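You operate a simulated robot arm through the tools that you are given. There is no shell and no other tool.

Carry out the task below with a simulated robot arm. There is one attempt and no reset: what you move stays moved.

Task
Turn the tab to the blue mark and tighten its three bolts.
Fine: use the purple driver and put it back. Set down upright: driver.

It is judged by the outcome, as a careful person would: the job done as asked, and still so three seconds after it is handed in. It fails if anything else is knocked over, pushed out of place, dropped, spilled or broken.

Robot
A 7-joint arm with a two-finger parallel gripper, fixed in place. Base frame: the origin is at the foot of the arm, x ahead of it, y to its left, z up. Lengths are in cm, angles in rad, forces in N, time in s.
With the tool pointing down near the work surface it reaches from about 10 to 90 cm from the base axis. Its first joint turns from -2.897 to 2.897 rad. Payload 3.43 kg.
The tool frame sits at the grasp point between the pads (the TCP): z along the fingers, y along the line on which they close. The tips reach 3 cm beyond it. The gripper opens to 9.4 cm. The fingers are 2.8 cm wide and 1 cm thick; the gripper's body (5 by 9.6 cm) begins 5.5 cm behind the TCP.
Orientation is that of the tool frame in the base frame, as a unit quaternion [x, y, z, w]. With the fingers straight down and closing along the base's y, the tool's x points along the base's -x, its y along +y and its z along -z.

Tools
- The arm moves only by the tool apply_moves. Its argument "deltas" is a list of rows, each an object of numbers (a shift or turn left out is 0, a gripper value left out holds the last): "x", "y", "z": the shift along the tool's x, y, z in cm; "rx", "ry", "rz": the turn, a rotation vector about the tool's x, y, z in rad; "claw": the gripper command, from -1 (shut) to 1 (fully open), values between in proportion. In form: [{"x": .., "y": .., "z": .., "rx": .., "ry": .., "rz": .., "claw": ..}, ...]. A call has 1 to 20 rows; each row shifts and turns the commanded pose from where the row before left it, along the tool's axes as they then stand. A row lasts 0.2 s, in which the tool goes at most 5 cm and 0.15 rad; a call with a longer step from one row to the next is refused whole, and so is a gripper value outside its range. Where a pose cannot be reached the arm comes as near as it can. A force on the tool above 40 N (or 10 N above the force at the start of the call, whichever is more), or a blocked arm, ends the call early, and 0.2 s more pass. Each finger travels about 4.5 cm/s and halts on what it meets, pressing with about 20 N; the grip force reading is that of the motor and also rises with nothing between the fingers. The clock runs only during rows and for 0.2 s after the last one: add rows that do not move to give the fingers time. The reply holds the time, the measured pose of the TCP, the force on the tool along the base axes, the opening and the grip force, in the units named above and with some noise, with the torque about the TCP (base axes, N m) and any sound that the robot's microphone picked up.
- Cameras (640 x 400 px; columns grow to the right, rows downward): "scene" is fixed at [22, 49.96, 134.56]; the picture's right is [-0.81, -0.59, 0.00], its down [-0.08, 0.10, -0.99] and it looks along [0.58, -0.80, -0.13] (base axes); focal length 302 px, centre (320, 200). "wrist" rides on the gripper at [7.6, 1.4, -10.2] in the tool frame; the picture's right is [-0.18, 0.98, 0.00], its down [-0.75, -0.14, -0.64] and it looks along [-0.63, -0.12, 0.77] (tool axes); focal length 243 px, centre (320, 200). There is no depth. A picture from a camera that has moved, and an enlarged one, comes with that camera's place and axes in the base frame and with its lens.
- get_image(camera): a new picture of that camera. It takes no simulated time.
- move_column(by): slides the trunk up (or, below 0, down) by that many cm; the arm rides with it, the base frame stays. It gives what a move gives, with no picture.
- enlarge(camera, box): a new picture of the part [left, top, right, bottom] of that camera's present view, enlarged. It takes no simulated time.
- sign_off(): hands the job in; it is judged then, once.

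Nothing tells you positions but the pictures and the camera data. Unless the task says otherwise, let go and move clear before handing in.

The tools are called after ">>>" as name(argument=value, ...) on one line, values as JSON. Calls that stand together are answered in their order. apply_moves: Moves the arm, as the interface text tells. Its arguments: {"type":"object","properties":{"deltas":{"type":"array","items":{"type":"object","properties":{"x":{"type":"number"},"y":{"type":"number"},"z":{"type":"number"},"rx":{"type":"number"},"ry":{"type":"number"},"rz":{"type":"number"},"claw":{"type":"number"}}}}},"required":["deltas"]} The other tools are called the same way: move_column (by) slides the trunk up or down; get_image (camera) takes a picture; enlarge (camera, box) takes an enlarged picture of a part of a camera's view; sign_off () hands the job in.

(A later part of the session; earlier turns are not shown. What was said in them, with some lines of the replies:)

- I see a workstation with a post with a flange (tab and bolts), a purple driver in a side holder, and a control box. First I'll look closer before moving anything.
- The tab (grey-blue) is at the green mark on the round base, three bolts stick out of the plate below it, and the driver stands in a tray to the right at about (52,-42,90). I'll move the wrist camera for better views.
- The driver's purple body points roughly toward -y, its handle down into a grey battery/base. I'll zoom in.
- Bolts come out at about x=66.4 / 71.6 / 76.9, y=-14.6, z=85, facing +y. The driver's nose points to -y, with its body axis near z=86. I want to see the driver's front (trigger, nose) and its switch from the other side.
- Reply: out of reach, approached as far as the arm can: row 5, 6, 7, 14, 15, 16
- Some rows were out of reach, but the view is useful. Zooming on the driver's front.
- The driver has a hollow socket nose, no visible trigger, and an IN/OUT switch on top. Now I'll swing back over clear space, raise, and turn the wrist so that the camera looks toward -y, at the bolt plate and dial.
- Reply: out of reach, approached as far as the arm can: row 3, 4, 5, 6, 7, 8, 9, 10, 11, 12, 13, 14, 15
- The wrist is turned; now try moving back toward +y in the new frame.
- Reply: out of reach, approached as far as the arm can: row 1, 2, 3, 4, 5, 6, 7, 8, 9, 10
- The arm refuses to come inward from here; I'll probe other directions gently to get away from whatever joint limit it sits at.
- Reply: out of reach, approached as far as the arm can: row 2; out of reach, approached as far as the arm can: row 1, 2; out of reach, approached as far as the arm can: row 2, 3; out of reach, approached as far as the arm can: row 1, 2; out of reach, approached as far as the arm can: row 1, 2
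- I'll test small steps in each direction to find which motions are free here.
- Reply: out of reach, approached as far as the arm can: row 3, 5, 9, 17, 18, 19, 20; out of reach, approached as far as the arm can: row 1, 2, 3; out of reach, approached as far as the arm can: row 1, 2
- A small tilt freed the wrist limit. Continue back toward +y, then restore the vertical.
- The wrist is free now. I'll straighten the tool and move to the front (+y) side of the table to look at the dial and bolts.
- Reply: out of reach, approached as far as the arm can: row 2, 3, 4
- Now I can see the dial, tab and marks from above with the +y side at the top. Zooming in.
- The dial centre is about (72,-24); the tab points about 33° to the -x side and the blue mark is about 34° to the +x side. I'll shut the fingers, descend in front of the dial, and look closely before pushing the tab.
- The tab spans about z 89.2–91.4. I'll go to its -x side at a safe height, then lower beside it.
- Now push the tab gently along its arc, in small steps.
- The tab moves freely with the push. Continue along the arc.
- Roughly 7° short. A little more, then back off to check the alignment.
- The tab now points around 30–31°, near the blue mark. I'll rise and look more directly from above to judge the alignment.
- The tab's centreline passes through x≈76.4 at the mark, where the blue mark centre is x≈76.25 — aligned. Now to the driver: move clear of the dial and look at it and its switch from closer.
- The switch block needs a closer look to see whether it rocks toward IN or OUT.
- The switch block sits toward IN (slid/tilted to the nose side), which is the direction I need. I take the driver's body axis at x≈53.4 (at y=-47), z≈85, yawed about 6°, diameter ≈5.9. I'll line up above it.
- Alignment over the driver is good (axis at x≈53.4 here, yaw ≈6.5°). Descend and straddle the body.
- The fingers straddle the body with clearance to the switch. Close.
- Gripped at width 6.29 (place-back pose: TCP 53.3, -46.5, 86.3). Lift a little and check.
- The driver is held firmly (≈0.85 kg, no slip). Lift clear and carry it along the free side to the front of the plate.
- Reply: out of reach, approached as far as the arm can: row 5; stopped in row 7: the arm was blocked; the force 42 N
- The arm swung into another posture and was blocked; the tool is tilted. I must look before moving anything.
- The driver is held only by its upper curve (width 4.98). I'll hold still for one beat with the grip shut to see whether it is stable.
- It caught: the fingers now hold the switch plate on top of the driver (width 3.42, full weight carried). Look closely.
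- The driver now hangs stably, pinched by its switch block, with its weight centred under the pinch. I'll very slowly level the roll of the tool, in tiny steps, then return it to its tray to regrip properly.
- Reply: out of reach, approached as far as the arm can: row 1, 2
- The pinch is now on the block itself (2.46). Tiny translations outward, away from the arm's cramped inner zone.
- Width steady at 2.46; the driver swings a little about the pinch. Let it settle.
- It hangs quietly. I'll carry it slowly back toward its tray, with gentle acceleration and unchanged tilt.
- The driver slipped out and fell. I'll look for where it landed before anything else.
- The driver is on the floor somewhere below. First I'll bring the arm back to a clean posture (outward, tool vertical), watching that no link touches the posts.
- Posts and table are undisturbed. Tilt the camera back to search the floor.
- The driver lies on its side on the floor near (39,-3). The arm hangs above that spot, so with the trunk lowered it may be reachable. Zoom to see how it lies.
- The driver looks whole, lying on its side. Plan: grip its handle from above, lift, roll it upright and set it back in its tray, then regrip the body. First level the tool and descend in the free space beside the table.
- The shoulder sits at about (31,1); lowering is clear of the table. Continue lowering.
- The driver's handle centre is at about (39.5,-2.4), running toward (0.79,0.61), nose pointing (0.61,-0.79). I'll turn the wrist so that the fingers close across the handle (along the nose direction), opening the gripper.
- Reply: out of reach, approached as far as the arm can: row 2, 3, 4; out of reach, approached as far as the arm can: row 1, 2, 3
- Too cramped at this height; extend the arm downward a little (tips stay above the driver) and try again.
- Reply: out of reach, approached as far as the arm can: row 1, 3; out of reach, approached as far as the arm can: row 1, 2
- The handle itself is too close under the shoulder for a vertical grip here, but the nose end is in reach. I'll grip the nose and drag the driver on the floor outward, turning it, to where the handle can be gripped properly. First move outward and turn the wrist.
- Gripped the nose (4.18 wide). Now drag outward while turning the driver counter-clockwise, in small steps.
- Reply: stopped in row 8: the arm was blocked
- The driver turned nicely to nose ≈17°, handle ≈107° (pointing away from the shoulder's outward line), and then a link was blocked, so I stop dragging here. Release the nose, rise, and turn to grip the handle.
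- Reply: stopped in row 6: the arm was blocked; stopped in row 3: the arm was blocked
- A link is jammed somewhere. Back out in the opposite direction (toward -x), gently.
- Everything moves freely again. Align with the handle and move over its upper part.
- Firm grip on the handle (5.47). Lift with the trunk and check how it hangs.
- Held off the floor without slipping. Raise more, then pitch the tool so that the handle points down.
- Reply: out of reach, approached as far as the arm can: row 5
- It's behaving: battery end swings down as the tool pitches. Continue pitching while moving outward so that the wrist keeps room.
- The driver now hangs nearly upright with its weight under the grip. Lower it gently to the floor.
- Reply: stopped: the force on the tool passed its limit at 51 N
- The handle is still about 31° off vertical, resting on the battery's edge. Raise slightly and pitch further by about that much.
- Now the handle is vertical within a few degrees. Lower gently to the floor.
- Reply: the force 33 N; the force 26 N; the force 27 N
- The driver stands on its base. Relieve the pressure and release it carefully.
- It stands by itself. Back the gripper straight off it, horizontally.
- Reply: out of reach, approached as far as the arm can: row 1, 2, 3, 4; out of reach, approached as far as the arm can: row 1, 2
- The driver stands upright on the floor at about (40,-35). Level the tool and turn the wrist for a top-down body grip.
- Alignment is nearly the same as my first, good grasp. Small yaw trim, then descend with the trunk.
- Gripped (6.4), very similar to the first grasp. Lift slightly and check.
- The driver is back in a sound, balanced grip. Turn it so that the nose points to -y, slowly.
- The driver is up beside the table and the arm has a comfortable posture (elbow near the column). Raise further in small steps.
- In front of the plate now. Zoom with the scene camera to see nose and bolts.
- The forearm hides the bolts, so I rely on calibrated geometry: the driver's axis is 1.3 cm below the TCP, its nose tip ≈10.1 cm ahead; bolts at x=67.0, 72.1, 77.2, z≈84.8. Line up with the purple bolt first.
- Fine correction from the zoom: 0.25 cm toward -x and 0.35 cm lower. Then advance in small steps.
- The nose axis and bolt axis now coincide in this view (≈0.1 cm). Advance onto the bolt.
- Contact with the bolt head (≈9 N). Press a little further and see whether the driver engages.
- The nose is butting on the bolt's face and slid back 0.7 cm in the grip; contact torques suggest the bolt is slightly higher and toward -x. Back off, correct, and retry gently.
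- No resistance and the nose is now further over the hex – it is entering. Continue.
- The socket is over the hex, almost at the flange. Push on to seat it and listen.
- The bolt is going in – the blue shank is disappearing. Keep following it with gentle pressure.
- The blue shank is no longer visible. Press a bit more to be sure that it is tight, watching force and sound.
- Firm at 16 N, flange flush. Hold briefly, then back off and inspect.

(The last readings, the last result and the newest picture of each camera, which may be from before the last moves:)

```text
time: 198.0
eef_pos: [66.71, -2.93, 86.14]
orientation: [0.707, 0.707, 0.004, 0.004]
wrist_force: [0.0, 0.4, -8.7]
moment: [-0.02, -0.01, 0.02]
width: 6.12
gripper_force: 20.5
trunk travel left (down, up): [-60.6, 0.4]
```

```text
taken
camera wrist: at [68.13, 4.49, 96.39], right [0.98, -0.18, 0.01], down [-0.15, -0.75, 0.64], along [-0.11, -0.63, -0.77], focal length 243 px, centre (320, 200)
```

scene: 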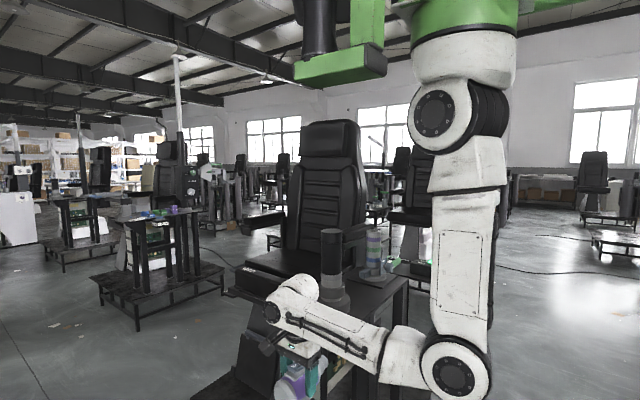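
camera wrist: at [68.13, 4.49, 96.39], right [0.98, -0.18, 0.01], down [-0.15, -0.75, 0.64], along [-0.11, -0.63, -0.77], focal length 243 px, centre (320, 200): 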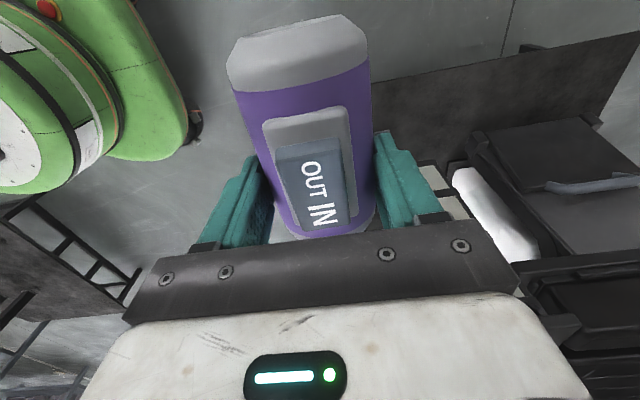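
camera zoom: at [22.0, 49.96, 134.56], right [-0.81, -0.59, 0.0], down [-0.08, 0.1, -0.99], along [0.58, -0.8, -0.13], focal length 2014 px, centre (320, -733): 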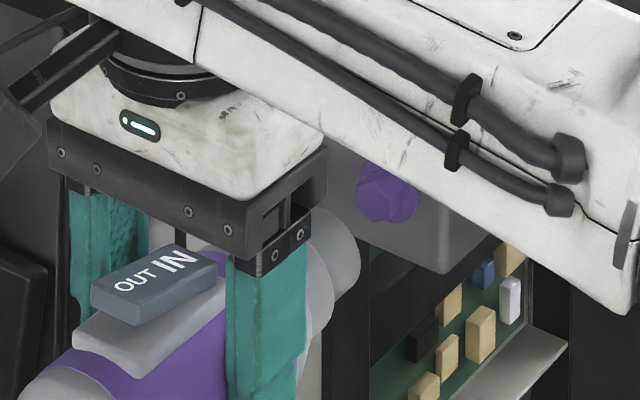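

The purple bolt is flush. Shift 5.1 cm to the green bolt at the same height.

>>> apply_moves(deltas=[{"x": 0.6}, {"y": 0.6}, {"y": 1}, {"y": 1}, {"y": 1}, {"y": 1}, {"y": 0.55}, {}])

>>> enlarge(camera="scene", box=[270, 310, 350, 370])

>>> get_image(camera="scene")

```text
time: 199.8
eef_pos: [71.91, -2.47, 86.23]
orientation: [0.707, 0.707, 0.003, 0.002]
wrist_force: [-0.1, 0.7, -8.3]
moment: [0.0, -0.05, -0.02]
width: 6.14
gripper_force: 19.6
trunk travel left (down, up): [-60.6, 0.4]
```

```text
6.67 times, centred on (310, 340) of scene
camera zoom: at [22.0, 49.96, 134.56], right [-0.81, -0.59, 0.0], down [-0.08, 0.1, -0.99], along [0.58, -0.8, -0.13], focal length 2014 px, centre (387, -733)
```

zoom: 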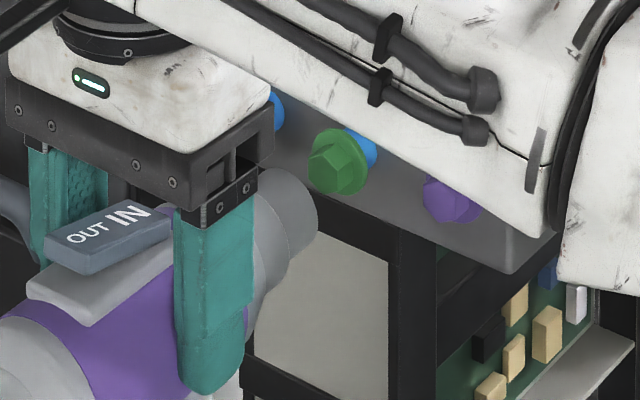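

```text
taken
```

scene: 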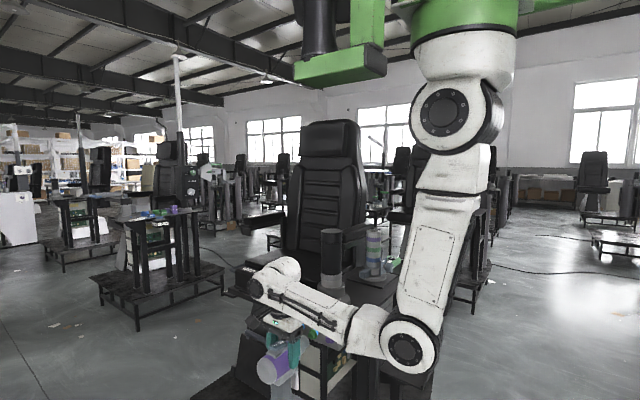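

Aligned similarly. Advance onto the green bolt.

>>> apply_moves(deltas=[{"x": -0.4}, {"x": -0.5}, {"x": -0.4}, {"x": -0.3}, {"x": -0.3}, {}])

>>> apply_moves(deltas=[{"x": -0.2}, {"x": -0.2}, {"x": -0.2}, {}])

>>> enlarge(camera="scene", box=[285, 320, 335, 360])

```text
time: 201.2
eef_pos: [72.02, -4.31, 86.32]
orientation: [0.707, 0.707, 0.003, 0.003]
wrist_force: [0.2, 0.1, -9.4]
moment: [-0.03, -0.04, 0.05]
width: 6.11
gripper_force: 20.1
trunk travel left (down, up): [-60.6, 0.4]
```

```text
time: 202.2
eef_pos: [71.8, -4.86, 86.22]
orientation: [0.707, 0.708, 0.003, 0.003]
wrist_force: [-0.1, 0.2, -8.4]
moment: [0.01, -0.05, 0.02]
width: 6.11
gripper_force: 19.9
trunk travel left (down, up): [-60.6, 0.4]
```

```text
10.00 times, centred on (310, 340) of scene
camera zoom: at [22.0, 49.96, 134.56], right [-0.81, -0.59, 0.0], down [-0.08, 0.1, -0.99], along [0.58, -0.8, -0.13], focal length 3021 px, centre (420, -1200)
```

zoom: 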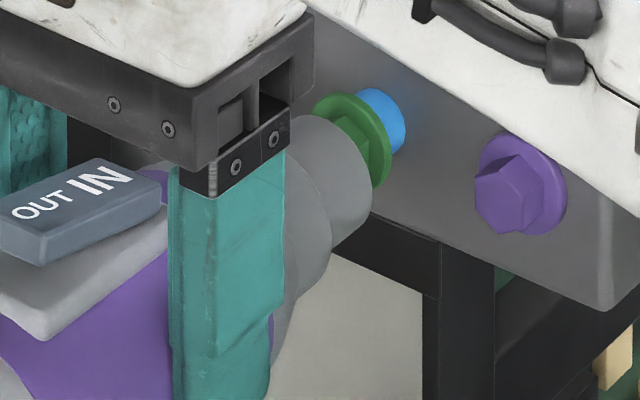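

The hex is entering the socket. Continue and press.

>>> apply_moves(deltas=[{"x": -0.2}, {"x": -0.2}, {"x": -0.2}, {"x": -0.2}, {}])

>>> apply_moves(deltas=[{"x": -0.2}, {}, {"x": -0.2}, {}, {"x": -0.2}, {}, {}])

>>> enlarge(camera="scene", box=[285, 320, 335, 360])

```text
time: 203.4
eef_pos: [71.96, -5.59, 86.22]
orientation: [0.707, 0.707, 0.004, 0.004]
wrist_force: [3.4, 1.8, -3.6]
moment: [-0.45, -0.07, 0.27]
width: 6.13
gripper_force: 20.1
trunk travel left (down, up): [-60.6, 0.4]
```

```text
time: 205.0
eef_pos: [71.97, -6.48, 86.14]
orientation: [0.707, 0.707, 0.002, 0.003]
wrist_force: [-0.4, 0.9, -10.0]
moment: [0.05, 0.05, 0.04]
width: 6.12
gripper_force: 19.7
trunk travel left (down, up): [-60.6, 0.4]
```

```text
10.00 times, centred on (310, 340) of scene
camera zoom: at [22.0, 49.96, 134.56], right [-0.81, -0.59, 0.0], down [-0.08, 0.1, -0.99], along [0.58, -0.8, -0.13], focal length 3021 px, centre (420, -1200)
```

zoom: 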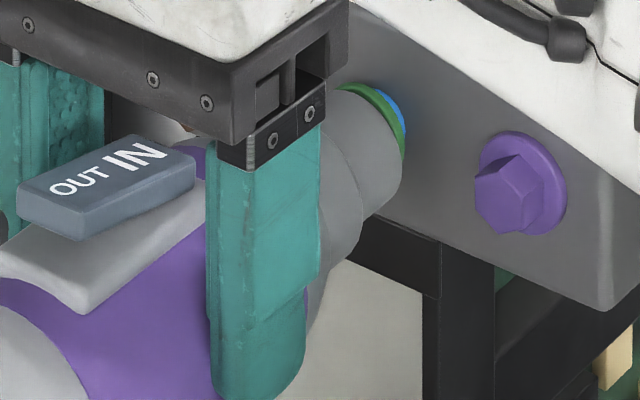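

Going in nicely. Continue until the shank disappears and it is firm.

>>> apply_moves(deltas=[{"x": -0.2}, {}, {"x": -0.2}, {}, {"x": -0.2}, {}, {}])

>>> enlarge(camera="scene", box=[285, 320, 335, 360])

```text
time: 206.6
eef_pos: [71.9, -6.8, 86.3]
orientation: [0.707, 0.708, 0.003, 0.003]
wrist_force: [-0.3, 0.9, -9.3]
moment: [0.0, -0.02, 0.05]
width: 6.14
gripper_force: 20.1
trunk travel left (down, up): [-60.6, 0.4]
```

```text
10.00 times, centred on (310, 340) of scene
camera zoom: at [22.0, 49.96, 134.56], right [-0.81, -0.59, 0.0], down [-0.08, 0.1, -0.99], along [0.58, -0.8, -0.13], focal length 3021 px, centre (420, -1200)
```

zoom: 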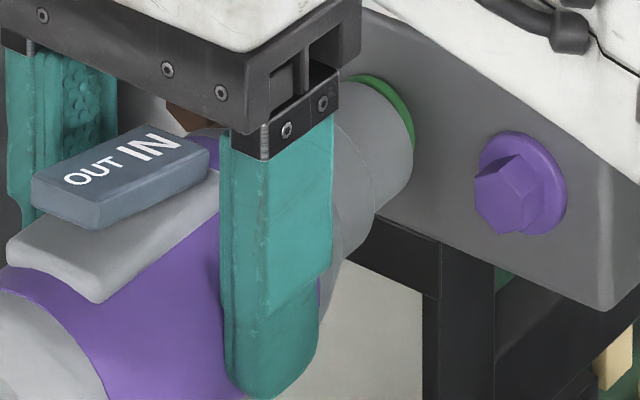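

>>> apply_moves(deltas=[{"x": -0.2}, {}, {"x": -0.2}, {}, {}])

>>> apply_moves(deltas=[{}, {}, {}, {}])

>>> enlarge(camera="scene", box=[285, 320, 335, 360])

```text
time: 207.8
eef_pos: [72.0, -7.01, 86.19]
orientation: [0.706, 0.708, 0.004, 0.002]
wrist_force: [-2.2, 13.6, -8.2]
moment: [0.27, 0.09, -0.13]
width: 6.1
gripper_force: 19.9
trunk travel left (down, up): [-60.6, 0.4]
```

```text
time: 208.8
eef_pos: [71.92, -7.18, 86.28]
orientation: [0.706, 0.708, 0.004, 0.003]
wrist_force: [-0.7, 17.2, -6.2]
moment: [0.17, 0.0, -0.02]
width: 6.12
gripper_force: 19.8
trunk travel left (down, up): [-60.6, 0.4]
```

```text
10.00 times, centred on (310, 340) of scene
camera zoom: at [22.0, 49.96, 134.56], right [-0.81, -0.59, 0.0], down [-0.08, 0.1, -0.99], along [0.58, -0.8, -0.13], focal length 3021 px, centre (420, -1200)
```

zoom: 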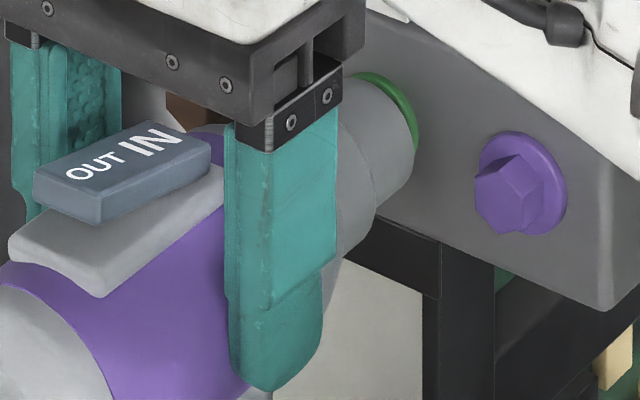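

Firm (17 N), flush. Back off and move on to the brown bolt.

>>> apply_moves(deltas=[{"x": 0.2}, {"x": 0.3}, {"x": 0.4}, {"x": 0.6}, {"x": 0.6}, {"x": 0.6}, {"x": 0.6}, {"x": 0.6}, {"x": 0.5}, {"x": 0.4}, {}])

>>> apply_moves(deltas=[{"y": 0.6}, {"y": 1}, {"y": 1}, {"y": 1}, {"y": 1}, {"y": 0.55}, {}])

>>> enlarge(camera="scene", box=[265, 310, 345, 370])

>>> get_image(camera="wrist")

```text
time: 211.2
eef_pos: [71.8, -2.43, 86.08]
orientation: [0.707, 0.708, 0.003, 0.003]
wrist_force: [-1.0, -0.2, -7.6]
moment: [-0.03, -0.03, 0.01]
width: 6.11
gripper_force: 19.7
trunk travel left (down, up): [-60.6, 0.4]
```

```text
time: 212.8
eef_pos: [77.01, -2.52, 86.25]
orientation: [0.707, 0.707, 0.004, 0.003]
wrist_force: [-0.3, 0.2, -8.8]
moment: [0.0, -0.05, 0.0]
width: 6.11
gripper_force: 20.4
trunk travel left (down, up): [-60.6, 0.4]
```

```text
6.67 times, centred on (305, 340) of scene
camera zoom: at [22.0, 49.96, 134.56], right [-0.81, -0.59, 0.0], down [-0.08, 0.1, -0.99], along [0.58, -0.8, -0.13], focal length 2014 px, centre (420, -733)
```

zoom: 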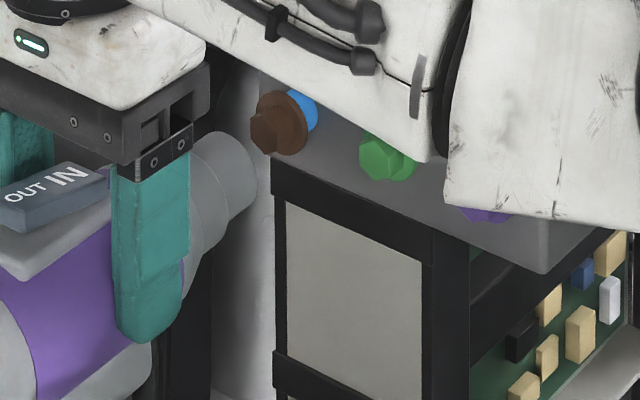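

```text
taken
camera wrist: at [78.32, 4.94, 96.45], right [0.98, -0.18, 0.01], down [-0.15, -0.75, 0.64], along [-0.11, -0.63, -0.77], focal length 243 px, centre (320, 200)
```

wrist: 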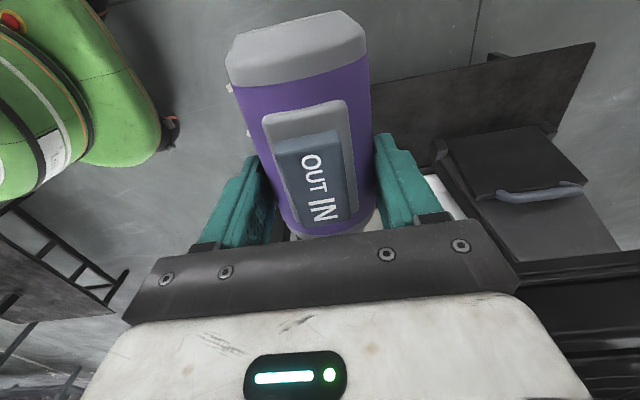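

>>> apply_moves(deltas=[{"x": -0.4}, {"x": -0.5}, {"x": -0.4}, {"x": -0.3}, {"x": -0.3}, {}])

>>> apply_moves(deltas=[{"x": -0.2}, {"x": -0.2}, {"x": -0.2}, {}])

>>> enlarge(camera="scene", box=[275, 315, 325, 355])

```text
time: 214.2
eef_pos: [76.98, -4.4, 86.15]
orientation: [0.708, 0.706, 0.003, 0.003]
wrist_force: [0.5, 0.5, -10.1]
moment: [-0.03, -0.04, 0.01]
width: 6.12
gripper_force: 20.0
trunk travel left (down, up): [-60.6, 0.4]
```

```text
time: 215.2
eef_pos: [76.87, -4.92, 86.24]
orientation: [0.707, 0.708, 0.003, 0.003]
wrist_force: [-0.2, -0.2, -7.5]
moment: [-0.03, -0.04, -0.01]
width: 6.12
gripper_force: 20.1
trunk travel left (down, up): [-60.6, 0.4]
```

```text
10.00 times, centred on (300, 335) of scene
camera zoom: at [22.0, 49.96, 134.56], right [-0.81, -0.59, 0.0], down [-0.08, 0.1, -0.99], along [0.58, -0.8, -0.13], focal length 3021 px, centre (520, -1150)
```

zoom: 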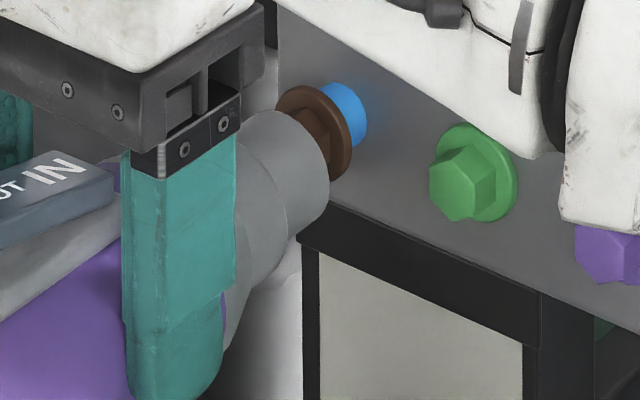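

Entering again without contact. Continue and press the brown bolt home.

>>> apply_moves(deltas=[{"x": -0.2}, {"x": -0.2}, {"x": -0.2}, {"x": -0.2}, {}])

>>> apply_moves(deltas=[{"x": -0.2}, {}, {"x": -0.2}, {}, {"x": -0.2}, {}, {}])

>>> apply_moves(deltas=[{"x": -0.2}, {}, {"x": -0.2}, {}, {"x": -0.2}, {}, {}])

>>> enlarge(camera="scene", box=[275, 315, 325, 355])

```text
time: 216.4
eef_pos: [77.14, -5.69, 86.24]
orientation: [0.707, 0.707, 0.003, 0.003]
wrist_force: [-0.5, 0.1, -9.2]
moment: [-0.03, -0.07, 0.0]
width: 6.1
gripper_force: 20.0
trunk travel left (down, up): [-60.6, 0.4]
```

```text
time: 218.0
eef_pos: [76.98, -6.28, 86.25]
orientation: [0.707, 0.707, 0.003, 0.003]
wrist_force: [2.4, 3.9, -6.2]
moment: [-0.14, -0.13, 0.2]
width: 6.11
gripper_force: 20.1
trunk travel left (down, up): [-60.6, 0.4]
```

```text
time: 219.6
eef_pos: [77.0, -7.07, 86.32]
orientation: [0.707, 0.707, 0.003, 0.003]
wrist_force: [4.4, 0.5, -5.3]
moment: [-0.32, -0.09, 0.41]
width: 6.13
gripper_force: 19.9
trunk travel left (down, up): [-60.6, 0.4]
```

```text
10.00 times, centred on (300, 335) of scene
camera zoom: at [22.0, 49.96, 134.56], right [-0.81, -0.59, 0.0], down [-0.08, 0.1, -0.99], along [0.58, -0.8, -0.13], focal length 3021 px, centre (520, -1150)
```

zoom: 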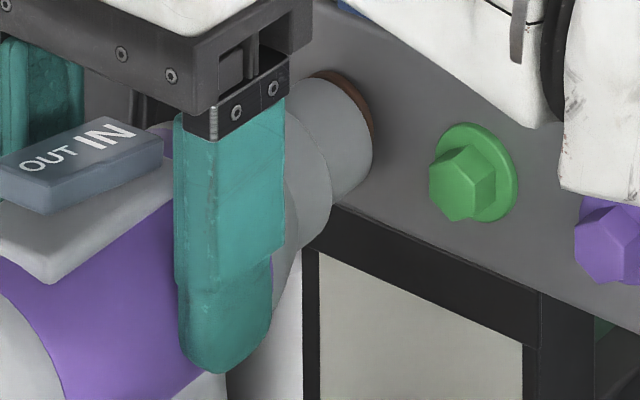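

>>> apply_moves(deltas=[{"x": -0.2}, {}, {"x": -0.2}, {}, {}, {}])

>>> apply_moves(deltas=[{"x": -0.1}, {}, {}, {}])

>>> enlarge(camera="scene", box=[275, 315, 325, 355])

```text
time: 221.0
eef_pos: [77.06, -7.24, 86.27]
orientation: [0.706, 0.708, 0.004, 0.002]
wrist_force: [-2.5, 11.0, -10.0]
moment: [0.33, 0.07, -0.12]
width: 6.12
gripper_force: 20.2
trunk travel left (down, up): [-60.6, 0.4]
```

```text
time: 222.0
eef_pos: [77.02, -7.28, 86.42]
orientation: [0.707, 0.707, 0.003, 0.004]
wrist_force: [-1.2, 16.6, -6.8]
moment: [0.21, -0.04, -0.02]
width: 6.14
gripper_force: 20.3
trunk travel left (down, up): [-60.6, 0.4]
```

```text
10.00 times, centred on (300, 335) of scene
camera zoom: at [22.0, 49.96, 134.56], right [-0.81, -0.59, 0.0], down [-0.08, 0.1, -0.99], along [0.58, -0.8, -0.13], focal length 3021 px, centre (520, -1150)
```

zoom: 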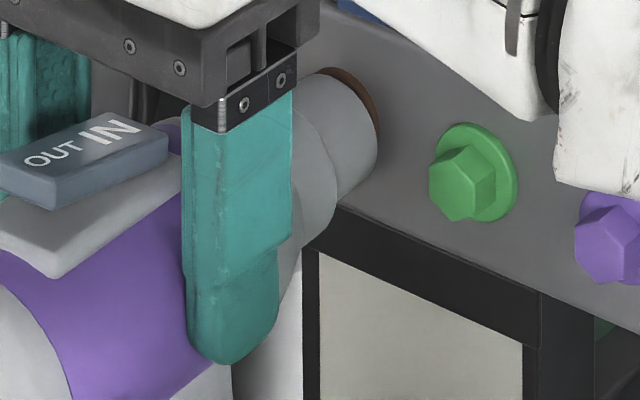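

All three flanges are flush against the plate. Retract, and look at the result.

>>> apply_moves(deltas=[{"x": 0.2}, {"x": 0.3}, {"x": 0.4}, {"x": 0.6}, {"x": 0.7}, {"x": 0.7}, {"x": 0.8}, {"x": 0.8}, {"x": 0.8}, {"x": 0.8}, {"x": 0.7}, {"x": 0.5}, {}])

>>> apply_moves(deltas=[{"y": -0.5}, {"y": -1}, {"y": -1.3}, {"y": -1.3}, {"y": -1.3}, {"y": -1.3}, {"y": -1.3}, {"y": -1.3}, {"y": -1.3}, {"y": -1.2}, {"y": -0.8}, {"y": -0.4}])

>>> get_image(camera="scene")

>>> enlarge(camera="scene", box=[265, 290, 355, 370])

```text
time: 224.8
eef_pos: [76.99, -0.15, 86.29]
orientation: [0.707, 0.707, 0.002, 0.003]
wrist_force: [-0.4, 0.2, -9.2]
moment: [-0.06, -0.06, 0.0]
width: 6.1
gripper_force: 20.5
trunk travel left (down, up): [-60.6, 0.4]
```

```text
time: 227.4
eef_pos: [64.05, -0.14, 86.0]
orientation: [0.707, 0.707, 0.003, 0.003]
wrist_force: [1.0, -0.1, -8.6]
moment: [-0.03, -0.06, -0.01]
width: 6.11
gripper_force: 19.7
trunk travel left (down, up): [-60.6, 0.4]
```

```text
taken
```

scene: 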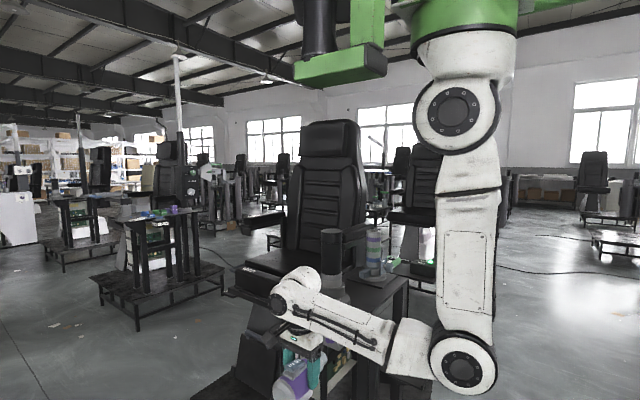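

```text
5.00 times, centred on (310, 330) of scene
camera zoom: at [22.0, 49.96, 134.56], right [-0.81, -0.59, 0.0], down [-0.08, 0.1, -0.99], along [0.58, -0.8, -0.13], focal length 1510 px, centre (370, -450)
```

zoom: 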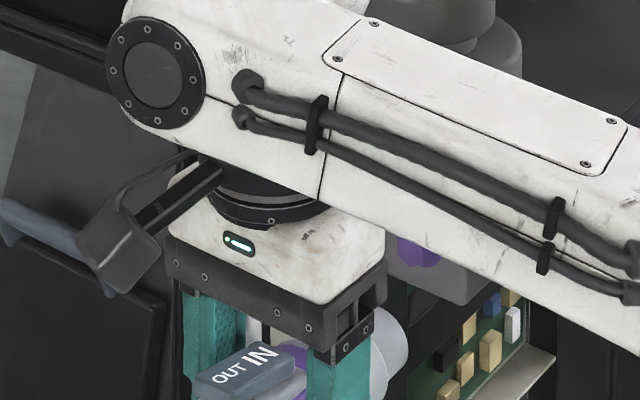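

>>> apply_moves(deltas=[{"y": -0.5}, {"y": -1, "x": -0.1}, {"y": -1.2, "x": -0.2}, {"y": -1.2, "x": -0.3}, {"y": -1.1, "x": -0.5}, {"y": -1.1, "x": -0.9}, {"y": -1.1, "x": -1.1}, {"y": -1.1, "x": -1.1}, {"y": -1, "x": -1.1}, {"y": -0.8, "x": -0.9}, {"y": -0.4, "x": -0.5}])

>>> apply_moves(deltas=[{"y": -0.2, "x": -0.5}, {"y": -0.4, "x": -1}, {"y": -0.5, "x": -1.3}, {"y": -0.5, "x": -1.3}, {"y": -0.5, "x": -1.3}, {"y": -0.5, "x": -1.3}, {"y": -0.5, "x": -1.3}, {"y": -0.4, "x": -1}, {"y": -0.2, "x": -0.5}])

>>> get_image(camera="scene")

```text
time: 229.8
eef_pos: [53.58, -6.89, 85.99]
orientation: [0.707, 0.707, 0.003, 0.003]
wrist_force: [-0.4, -0.6, -8.4]
moment: [-0.08, -0.05, 0.02]
width: 6.09
gripper_force: 19.8
trunk travel left (down, up): [-60.6, 0.4]
```

```text
time: 231.8
eef_pos: [49.97, -16.44, 86.01]
orientation: [0.707, 0.707, 0.004, 0.002]
wrist_force: [-0.6, -0.5, -9.0]
moment: [-0.05, -0.07, 0.0]
width: 6.1
gripper_force: 20.3
trunk travel left (down, up): [-60.6, 0.4]
```

```text
taken
```

scene: 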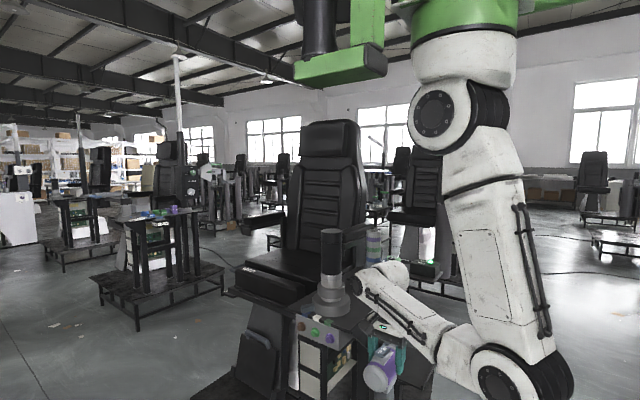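

>>> enlarge(camera="scene", box=[275, 280, 365, 345])

>>> apply_moves(deltas=[{"y": -0.3, "x": -0.5}, {"y": -0.6, "x": -1}, {"y": -0.75, "x": -1.25}, {"y": -0.75, "x": -1.25}, {"y": -0.75, "x": -1.25}, {"y": -0.75, "x": -1.25}, {"y": -0.6, "x": -1}, {"y": -0.3, "x": -0.5}])

>>> apply_moves(deltas=[{"y": -0.3, "x": -0.5}, {"y": -0.6, "x": -1}, {"y": -0.75, "x": -1.3}, {"y": -0.75, "x": -1.3}, {"y": -0.75, "x": -1.3}, {"y": -0.75, "x": -1.3}, {"y": -0.75, "x": -1.3}, {"y": -0.6, "x": -1.2}, {"y": -0.3, "x": -0.8}, {"x": -0.5}])

>>> get_image(camera="scene")

```text
6.15 times, centred on (320, 312) of scene
camera zoom: at [22.0, 49.96, 134.56], right [-0.81, -0.59, 0.0], down [-0.08, 0.1, -0.99], along [0.58, -0.8, -0.13], focal length 1859 px, centre (320, -492)
```

zoom: 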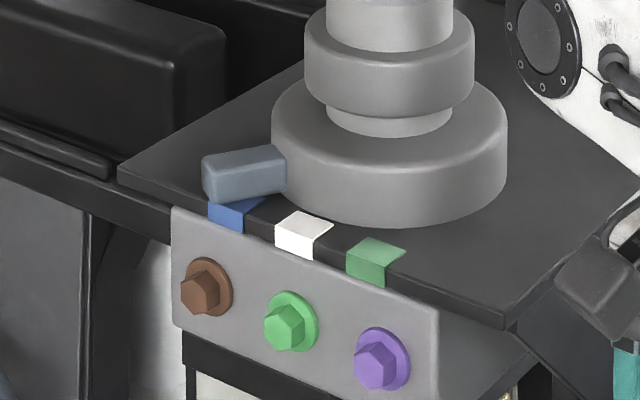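

```text
time: 233.6
eef_pos: [45.15, -24.27, 85.97]
orientation: [0.706, 0.708, 0.004, 0.002]
wrist_force: [0.0, 0.3, -9.0]
moment: [0.0, -0.01, 0.02]
width: 6.08
gripper_force: 20.1
trunk travel left (down, up): [-60.6, 0.4]
```

```text
time: 235.8
eef_pos: [39.46, -34.89, 85.88]
orientation: [0.707, 0.707, 0.004, 0.002]
wrist_force: [-0.1, 0.4, -8.0]
moment: [-0.05, -0.05, 0.01]
width: 6.12
gripper_force: 20.0
trunk travel left (down, up): [-60.6, 0.4]
```

```text
taken
```

scene: 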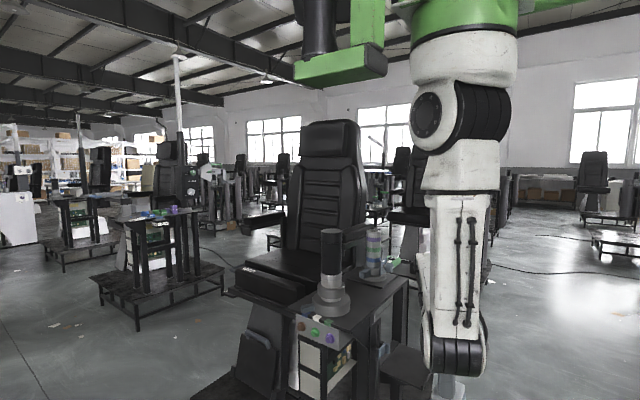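

All three bolts are seated flush and the tab is over the blue mark. Now return the driver: rise, then go around to over the tray.

>>> apply_moves(deltas=[{"z": -0.6}, {"z": -1.2}, {"z": -1.4}, {"z": -1.4}, {"z": -1.4}, {"z": -1.4}, {"z": -1.4}, {"z": -1.2}, {"z": -0.6}])

>>> apply_moves(deltas=[{"x": -0.5}, {"x": -1}, {"x": -1.4}, {"x": -1.4}, {"x": -1.4}, {"x": -1.4}])

>>> get_image(camera="scene")

>>> get_image(camera="wrist")

```text
time: 237.8
eef_pos: [39.46, -33.66, 93.75]
orientation: [0.707, 0.707, 0.004, 0.003]
wrist_force: [-0.7, 0.2, -7.8]
moment: [-0.03, -0.03, 0.02]
width: 6.14
gripper_force: 20.7
out of reach, approached as far as the arm can: row 7, 8
trunk travel left (down, up): [-60.6, 0.4]
```

```text
time: 239.2
eef_pos: [39.55, -40.62, 93.93]
orientation: [0.706, 0.708, 0.004, 0.003]
wrist_force: [0.5, 0.2, -7.9]
moment: [-0.05, -0.03, 0.0]
width: 6.13
gripper_force: 19.6
trunk travel left (down, up): [-60.6, 0.4]
```

```text
taken
```

scene: 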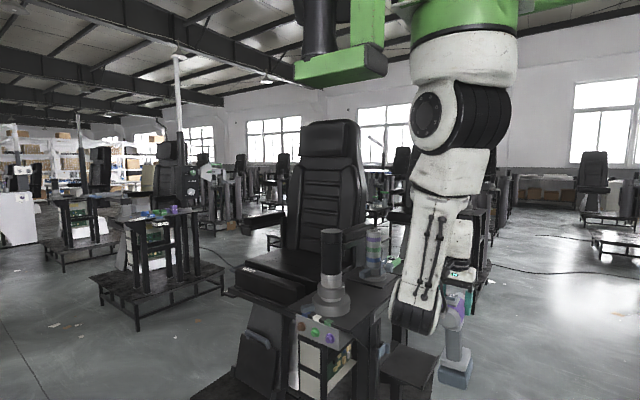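

```text
taken
camera wrist: at [40.92, -33.25, 104.16], right [0.98, -0.18, 0.01], down [-0.15, -0.75, 0.64], along [-0.11, -0.63, -0.77], focal length 243 px, centre (320, 200)
```

wrist: 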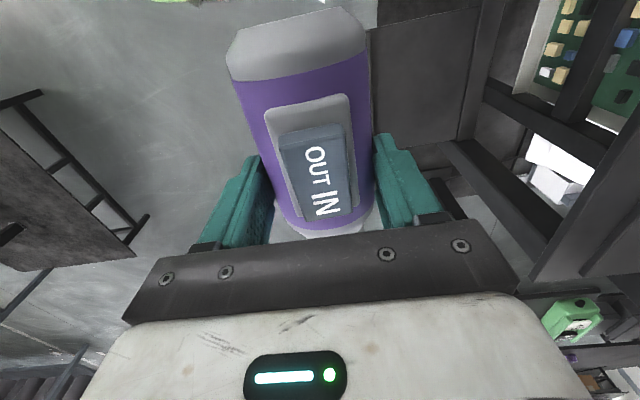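

>>> apply_moves(deltas=[{"x": -0.5}, {"x": -1}, {"x": -1.3}, {"x": -1.3}, {"x": -1.2}, {"x": -1}, {"x": -0.6}])

>>> apply_moves(deltas=[{"y": 0.5}, {"y": 1}, {"y": 1.3}, {"y": 1.3}])

>>> enlarge(camera="scene", box=[360, 260, 480, 400])

```text
time: 240.8
eef_pos: [39.48, -47.43, 93.93]
orientation: [0.706, 0.709, 0.003, 0.004]
wrist_force: [-0.3, -0.7, -8.7]
moment: [-0.01, -0.08, -0.02]
width: 6.12
gripper_force: 19.6
trunk travel left (down, up): [-60.6, 0.4]
```

```text
time: 241.8
eef_pos: [43.75, -47.71, 93.83]
orientation: [0.706, 0.708, 0.003, 0.003]
wrist_force: [0.0, 0.1, -9.1]
moment: [-0.07, -0.06, 0.0]
width: 6.12
gripper_force: 20.3
trunk travel left (down, up): [-60.6, 0.4]
```

```text
2.86 times, centred on (420, 330) of scene
camera zoom: at [22.0, 49.96, 134.56], right [-0.81, -0.59, 0.0], down [-0.08, 0.1, -0.99], along [0.58, -0.8, -0.13], focal length 863 px, centre (34, -171)
```

zoom: 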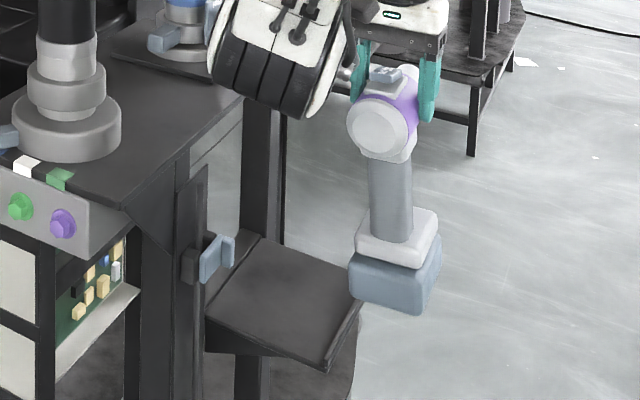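

>>> apply_moves(deltas=[{"y": 0.6}, {"y": 1.2, "x": -0.1}, {"y": 1.4, "x": -0.1}, {"y": 1.4}, {"y": 1.4}, {"y": 1.4}, {"y": 1.2}, {"y": 0.7}, {"y": 0.3}])

>>> apply_moves(deltas=[{"rz": -0.05}, {"rz": -0.055}, {}])

>>> enlarge(camera="scene", box=[360, 260, 480, 400])

>>> get_image(camera="wrist")

```text
time: 243.8
eef_pos: [53.41, -47.7, 93.88]
orientation: [0.708, 0.706, 0.004, 0.003]
wrist_force: [0.6, 0.1, -8.3]
moment: [-0.04, -0.03, 0.02]
width: 6.11
gripper_force: 20.2
trunk travel left (down, up): [-60.6, 0.4]
```

```text
time: 244.6
eef_pos: [53.25, -47.72, 93.98]
orientation: [0.669, 0.743, 0.003, 0.004]
wrist_force: [1.0, 0.3, -9.3]
moment: [-0.02, -0.02, 0.01]
width: 6.1
gripper_force: 20.0
trunk travel left (down, up): [-60.6, 0.4]
```

```text
2.86 times, centred on (420, 330) of scene
camera zoom: at [22.0, 49.96, 134.56], right [-0.81, -0.59, 0.0], down [-0.08, 0.1, -0.99], along [0.58, -0.8, -0.13], focal length 863 px, centre (34, -171)
```

zoom: 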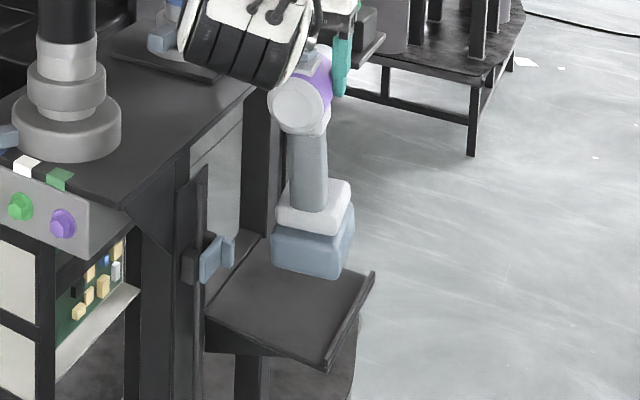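

```text
taken
camera wrist: at [53.82, -40.21, 104.14], right [1.0, -0.08, 0.01], down [-0.07, -0.77, 0.64], along [-0.04, -0.64, -0.77], focal length 243 px, centre (320, 200)
```

wrist: 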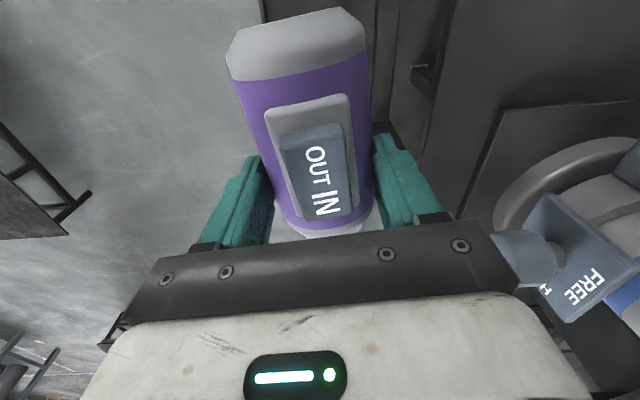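

Over its place, yaw matched. Lower it gently onto the tray.

>>> apply_moves(deltas=[{"x": -0.3, "y": 0.15}, {"z": 0.5}, {"z": 0.8}, {"z": 0.9}, {"z": 0.9}, {"z": 0.9}, {"z": 0.8}, {"z": 0.6}, {"z": 0.4}, {}])

>>> enlarge(camera="scene", box=[360, 280, 450, 390])

```text
time: 246.8
eef_pos: [53.74, -48.06, 88.03]
orientation: [0.669, 0.743, 0.003, 0.002]
wrist_force: [-0.2, 0.0, -9.1]
moment: [-0.01, -0.08, 0.02]
width: 6.11
gripper_force: 20.1
trunk travel left (down, up): [-60.6, 0.4]
```

```text
3.64 times, centred on (405, 335) of scene
camera zoom: at [22.0, 49.96, 134.56], right [-0.81, -0.59, 0.0], down [-0.08, 0.1, -0.99], along [0.58, -0.8, -0.13], focal length 1098 px, centre (11, -291)
```

zoom: 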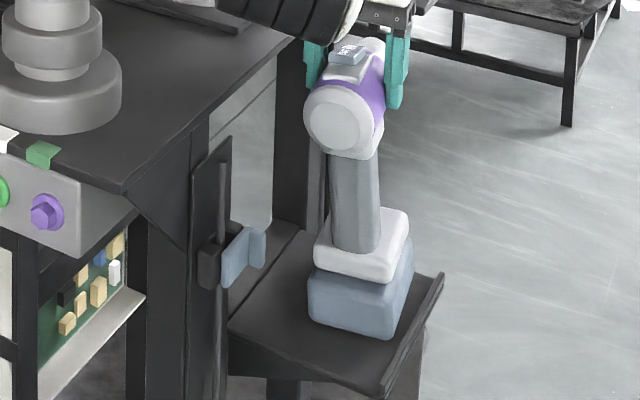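

The driver seems rolled a few degrees in the grip (from the bolt torque). Zoom to measure before setting it down.

>>> enlarge(camera="scene", box=[380, 300, 430, 380])

```text
5.00 times, centred on (405, 340) of scene
camera zoom: at [22.0, 49.96, 134.56], right [-0.81, -0.59, 0.0], down [-0.08, 0.1, -0.99], along [0.58, -0.8, -0.13], focal length 1510 px, centre (-105, -500)
```

zoom: 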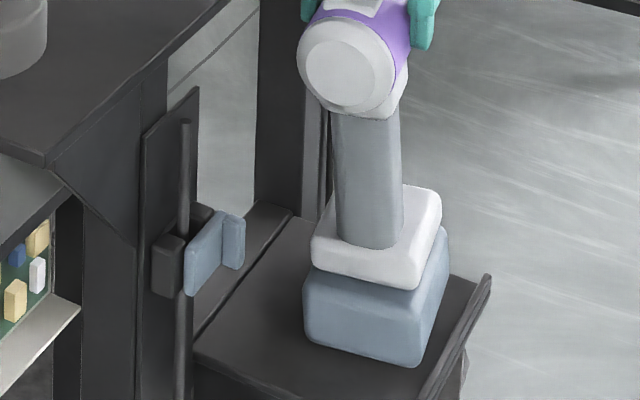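

I estimate about 3.5° roll and 2.5° pitch in the grip; correct both with the tool, then set down.

>>> apply_moves(deltas=[{"z": -0.5}, {"rx": -0.03, "ry": 0.022}, {"rx": -0.03, "ry": 0.022}, {"y": -0.2}, {}])

>>> enlarge(camera="scene", box=[380, 300, 430, 380])

```text
time: 248.0
eef_pos: [53.39, -48.18, 88.63]
orientation: [0.669, 0.743, 0.04, 0.007]
wrist_force: [-0.3, 0.2, -8.3]
moment: [-0.09, -0.02, 0.04]
width: 6.09
gripper_force: 20.2
trunk travel left (down, up): [-60.6, 0.4]
```

```text
5.00 times, centred on (405, 340) of scene
camera zoom: at [22.0, 49.96, 134.56], right [-0.81, -0.59, 0.0], down [-0.08, 0.1, -0.99], along [0.58, -0.8, -0.13], focal length 1510 px, centre (-105, -500)
```

zoom: 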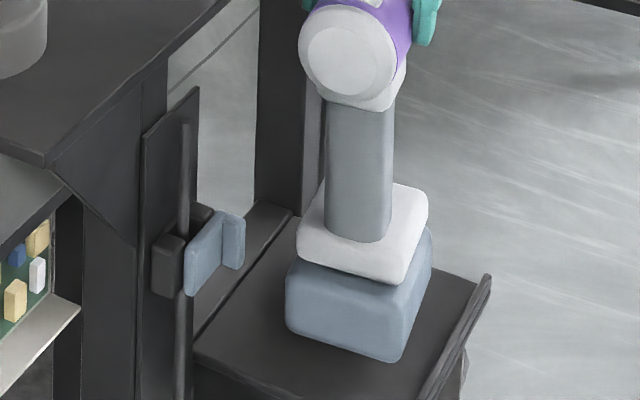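

>>> apply_moves(deltas=[{"z": 0.5}, {"z": 0.6}, {"z": 0.5}, {"z": 0.3}, {}])

>>> apply_moves(deltas=[{"z": 0.2}, {"z": 0.2}, {}])

>>> enlarge(camera="scene", box=[360, 280, 450, 390])

```text
time: 249.2
eef_pos: [53.37, -48.16, 86.79]
orientation: [0.668, 0.743, 0.039, 0.009]
wrist_force: [-3.9, -2.8, 17.2]
moment: [0.02, -0.13, 0.12]
width: 6.13
gripper_force: 20.0
trunk travel left (down, up): [-60.6, 0.4]
```

```text
time: 250.0
eef_pos: [53.38, -48.1, 86.56]
orientation: [0.669, 0.742, 0.039, 0.009]
wrist_force: [-6.4, -6.8, 34.6]
moment: [-0.31, -0.03, 0.1]
width: 6.19
gripper_force: 19.8
trunk travel left (down, up): [-60.6, 0.4]
```

```text
3.64 times, centred on (405, 335) of scene
camera zoom: at [22.0, 49.96, 134.56], right [-0.81, -0.59, 0.0], down [-0.08, 0.1, -0.99], along [0.58, -0.8, -0.13], focal length 1098 px, centre (11, -291)
```

zoom: 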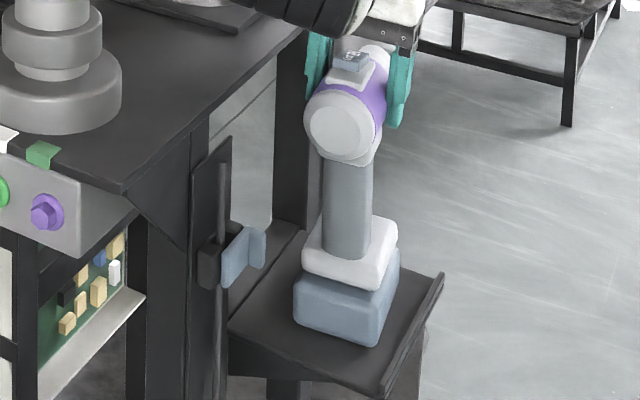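

It rests in its original spot. Relieve the pressure, then open.

>>> apply_moves(deltas=[{"z": -0.2}, {"z": -0.15}, {}])

```text
time: 250.8
eef_pos: [53.35, -47.77, 86.51]
orientation: [0.668, 0.743, 0.041, 0.006]
wrist_force: [0.9, -5.2, 4.8]
moment: [-0.37, -0.43, -0.15]
width: 6.19
gripper_force: 19.9
trunk travel left (down, up): [-60.6, 0.4]
```

>>> apply_moves(deltas=[{"z": -0.1}, {"claw": 0.35}, {"claw": 0.4}, {"claw": 0.5}, {"claw": 0.65}, {}, {}])

>>> enlarge(camera="scene", box=[360, 280, 450, 390])

>>> get_image(camera="wrist")

```text
time: 252.4
eef_pos: [53.38, -48.06, 86.75]
orientation: [0.669, 0.742, 0.041, 0.007]
wrist_force: [0.0, -0.1, 0.7]
moment: [0.01, -0.01, 0.02]
width: 7.75
gripper_force: 0.0
trunk travel left (down, up): [-60.6, 0.4]
```

```text
3.64 times, centred on (405, 335) of scene
camera zoom: at [22.0, 49.96, 134.56], right [-0.81, -0.59, 0.0], down [-0.08, 0.1, -0.99], along [0.58, -0.8, -0.13], focal length 1098 px, centre (11, -291)
```

zoom: 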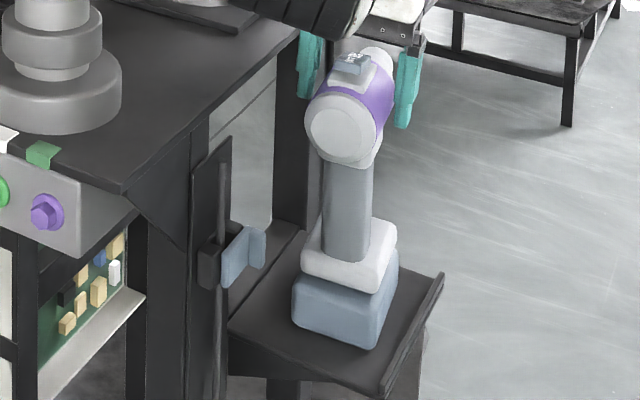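

```text
taken
camera wrist: at [53.38, -40.95, 97.39], right [0.99, -0.08, 0.06], down [-0.1, -0.8, 0.6], along [0.0, -0.6, -0.8], focal length 243 px, centre (320, 200)
```

wrist: 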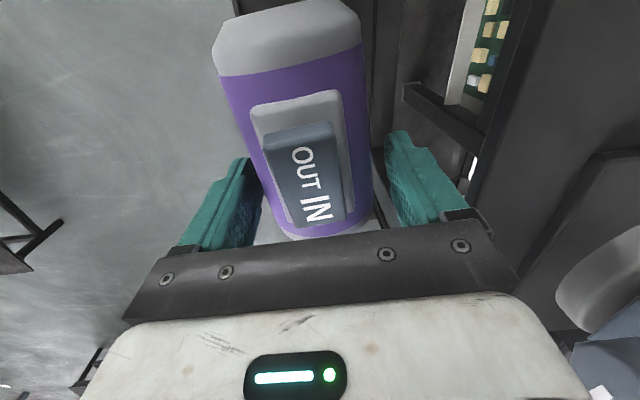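

The driver stands upright in its place. Withdraw straight up.

>>> apply_moves(deltas=[{"x": 0.045, "y": 0.07, "z": -1}, {"x": 0.07, "y": 0.105, "z": -1.5}, {"x": 0.09, "y": 0.14, "z": -2}, {"x": 0.09, "y": 0.14, "z": -2}, {}])

>>> get_image(camera="wrist")

>>> get_image(camera="scene")

```text
time: 253.6
eef_pos: [53.36, -48.18, 93.56]
orientation: [0.668, 0.743, 0.041, 0.007]
wrist_force: [-0.2, -0.4, 0.5]
moment: [0.01, 0.0, -0.02]
width: 7.75
gripper_force: 0.0
trunk travel left (down, up): [-60.6, 0.4]
```

```text
taken
camera wrist: at [53.35, -41.03, 104.12], right [0.99, -0.08, 0.06], down [-0.1, -0.8, 0.6], along [0.0, -0.6, -0.8], focal length 243 px, centre (320, 200)
```

wrist: 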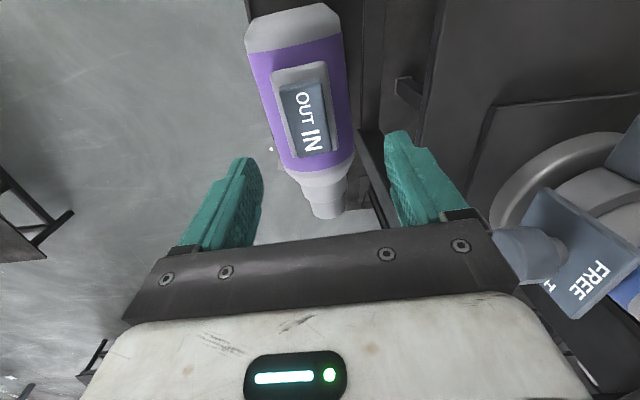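

```text
taken
```

scene: 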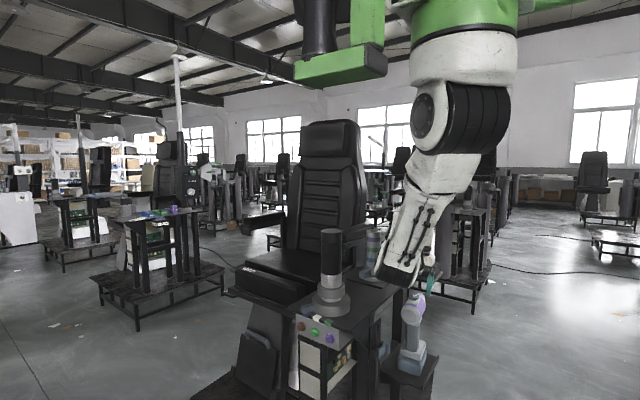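

>>> apply_moves(deltas=[{"x": 0.09, "y": 0.14, "z": -2}, {"x": 0.09, "y": 0.14, "z": -2}, {}])

>>> enlarge(camera="scene", box=[360, 270, 460, 390])

>>> enlarge(camera="scene", box=[275, 280, 365, 345])

```text
time: 254.4
eef_pos: [53.44, -48.07, 97.42]
orientation: [0.668, 0.743, 0.041, 0.007]
wrist_force: [0.3, -0.9, 0.0]
moment: [-0.02, -0.01, -0.04]
width: 7.77
gripper_force: 0.1
trunk travel left (down, up): [-60.6, 0.4]
```

```text
3.33 times, centred on (410, 330) of scene
camera zoom: at [22.0, 49.96, 134.56], right [-0.81, -0.59, 0.0], down [-0.08, 0.1, -0.99], along [0.58, -0.8, -0.13], focal length 1007 px, centre (20, -233)
```

zoom: 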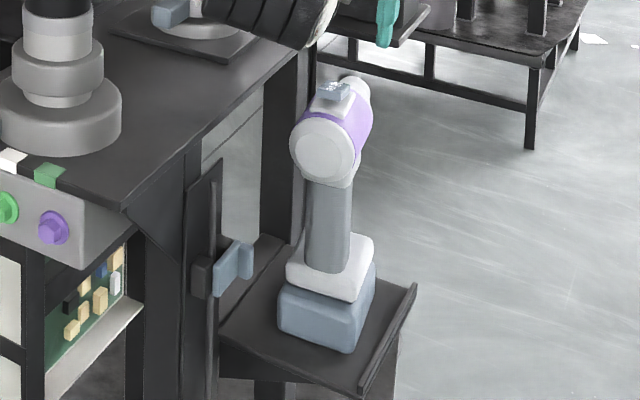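

```text
6.15 times, centred on (320, 312) of scene
camera zoom: at [22.0, 49.96, 134.56], right [-0.81, -0.59, 0.0], down [-0.08, 0.1, -0.99], along [0.58, -0.8, -0.13], focal length 1859 px, centre (320, -492)
```

zoom: 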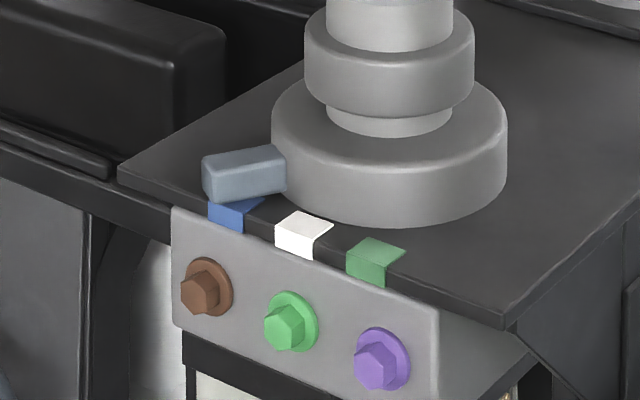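

The driver stands upright in its tray, bolts are flush, the tab is on blue. Move the arm clear to the side.

>>> apply_moves(deltas=[{"y": -1}, {"y": -2}, {"y": -2.5}, {"y": -2.5}, {"y": -2.5}, {"y": -1.5}, {}, {}])

>>> get_image(camera="scene")

>>> get_image(camera="wrist")

```text
time: 256.2
eef_pos: [41.44, -49.18, 96.61]
orientation: [0.669, 0.742, 0.041, 0.007]
wrist_force: [0.5, -0.1, 0.0]
moment: [-0.02, -0.03, -0.01]
width: 7.78
gripper_force: 0.0
trunk travel left (down, up): [-60.6, 0.4]
```

```text
taken
```

scene: 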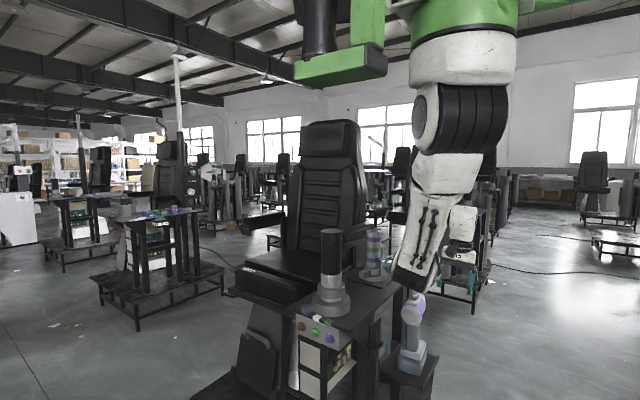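

```text
taken
camera wrist: at [41.44, -42.21, 107.26], right [0.99, -0.08, 0.06], down [-0.1, -0.8, 0.6], along [0.0, -0.6, -0.8], focal length 243 px, centre (320, 200)
```

wrist: 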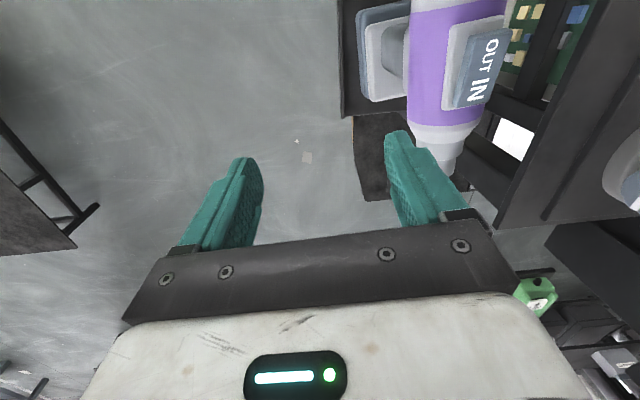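

The tab is on the blue mark, the three bolts sit flush, the driver stands upright in its tray and the arm is clear. I'm handing the job in.

>>> sign_off()

```text
The job is handed in.
```

The job is done as asked, but I dropped the driver once along the way.

- **Tab:** it points at the blue mark, within about 0.1 cm by my measurement.
- **Bolts:** the purple, green and brown bolts were all driven in with the purple driver set to IN. Each flange is flush with the plate, and each was firm at about 16–17 N when I stopped.
- **Driver:** it is back upright in its tray, at its original spot to within about half a centimetre. The gripper is open and clear of it.

**The drop:** while I first carried the driver to the bolts, the arm swung into a different posture and was blocked. The driver slipped out of the grip and fell to the floor. I gripped it by the nose, dragged it across the floor to where I could reach the handle, and stood it up. I then regripped it and finished the work. It looked whole and worked normally afterwards, but I can't rule out hidden damage, so it should be checked.

**The jam:** during that recovery a link of the arm also jammed briefly near the table. I didn't see which link or what it touched. In the pictures I took afterwards I saw nothing else out of place.
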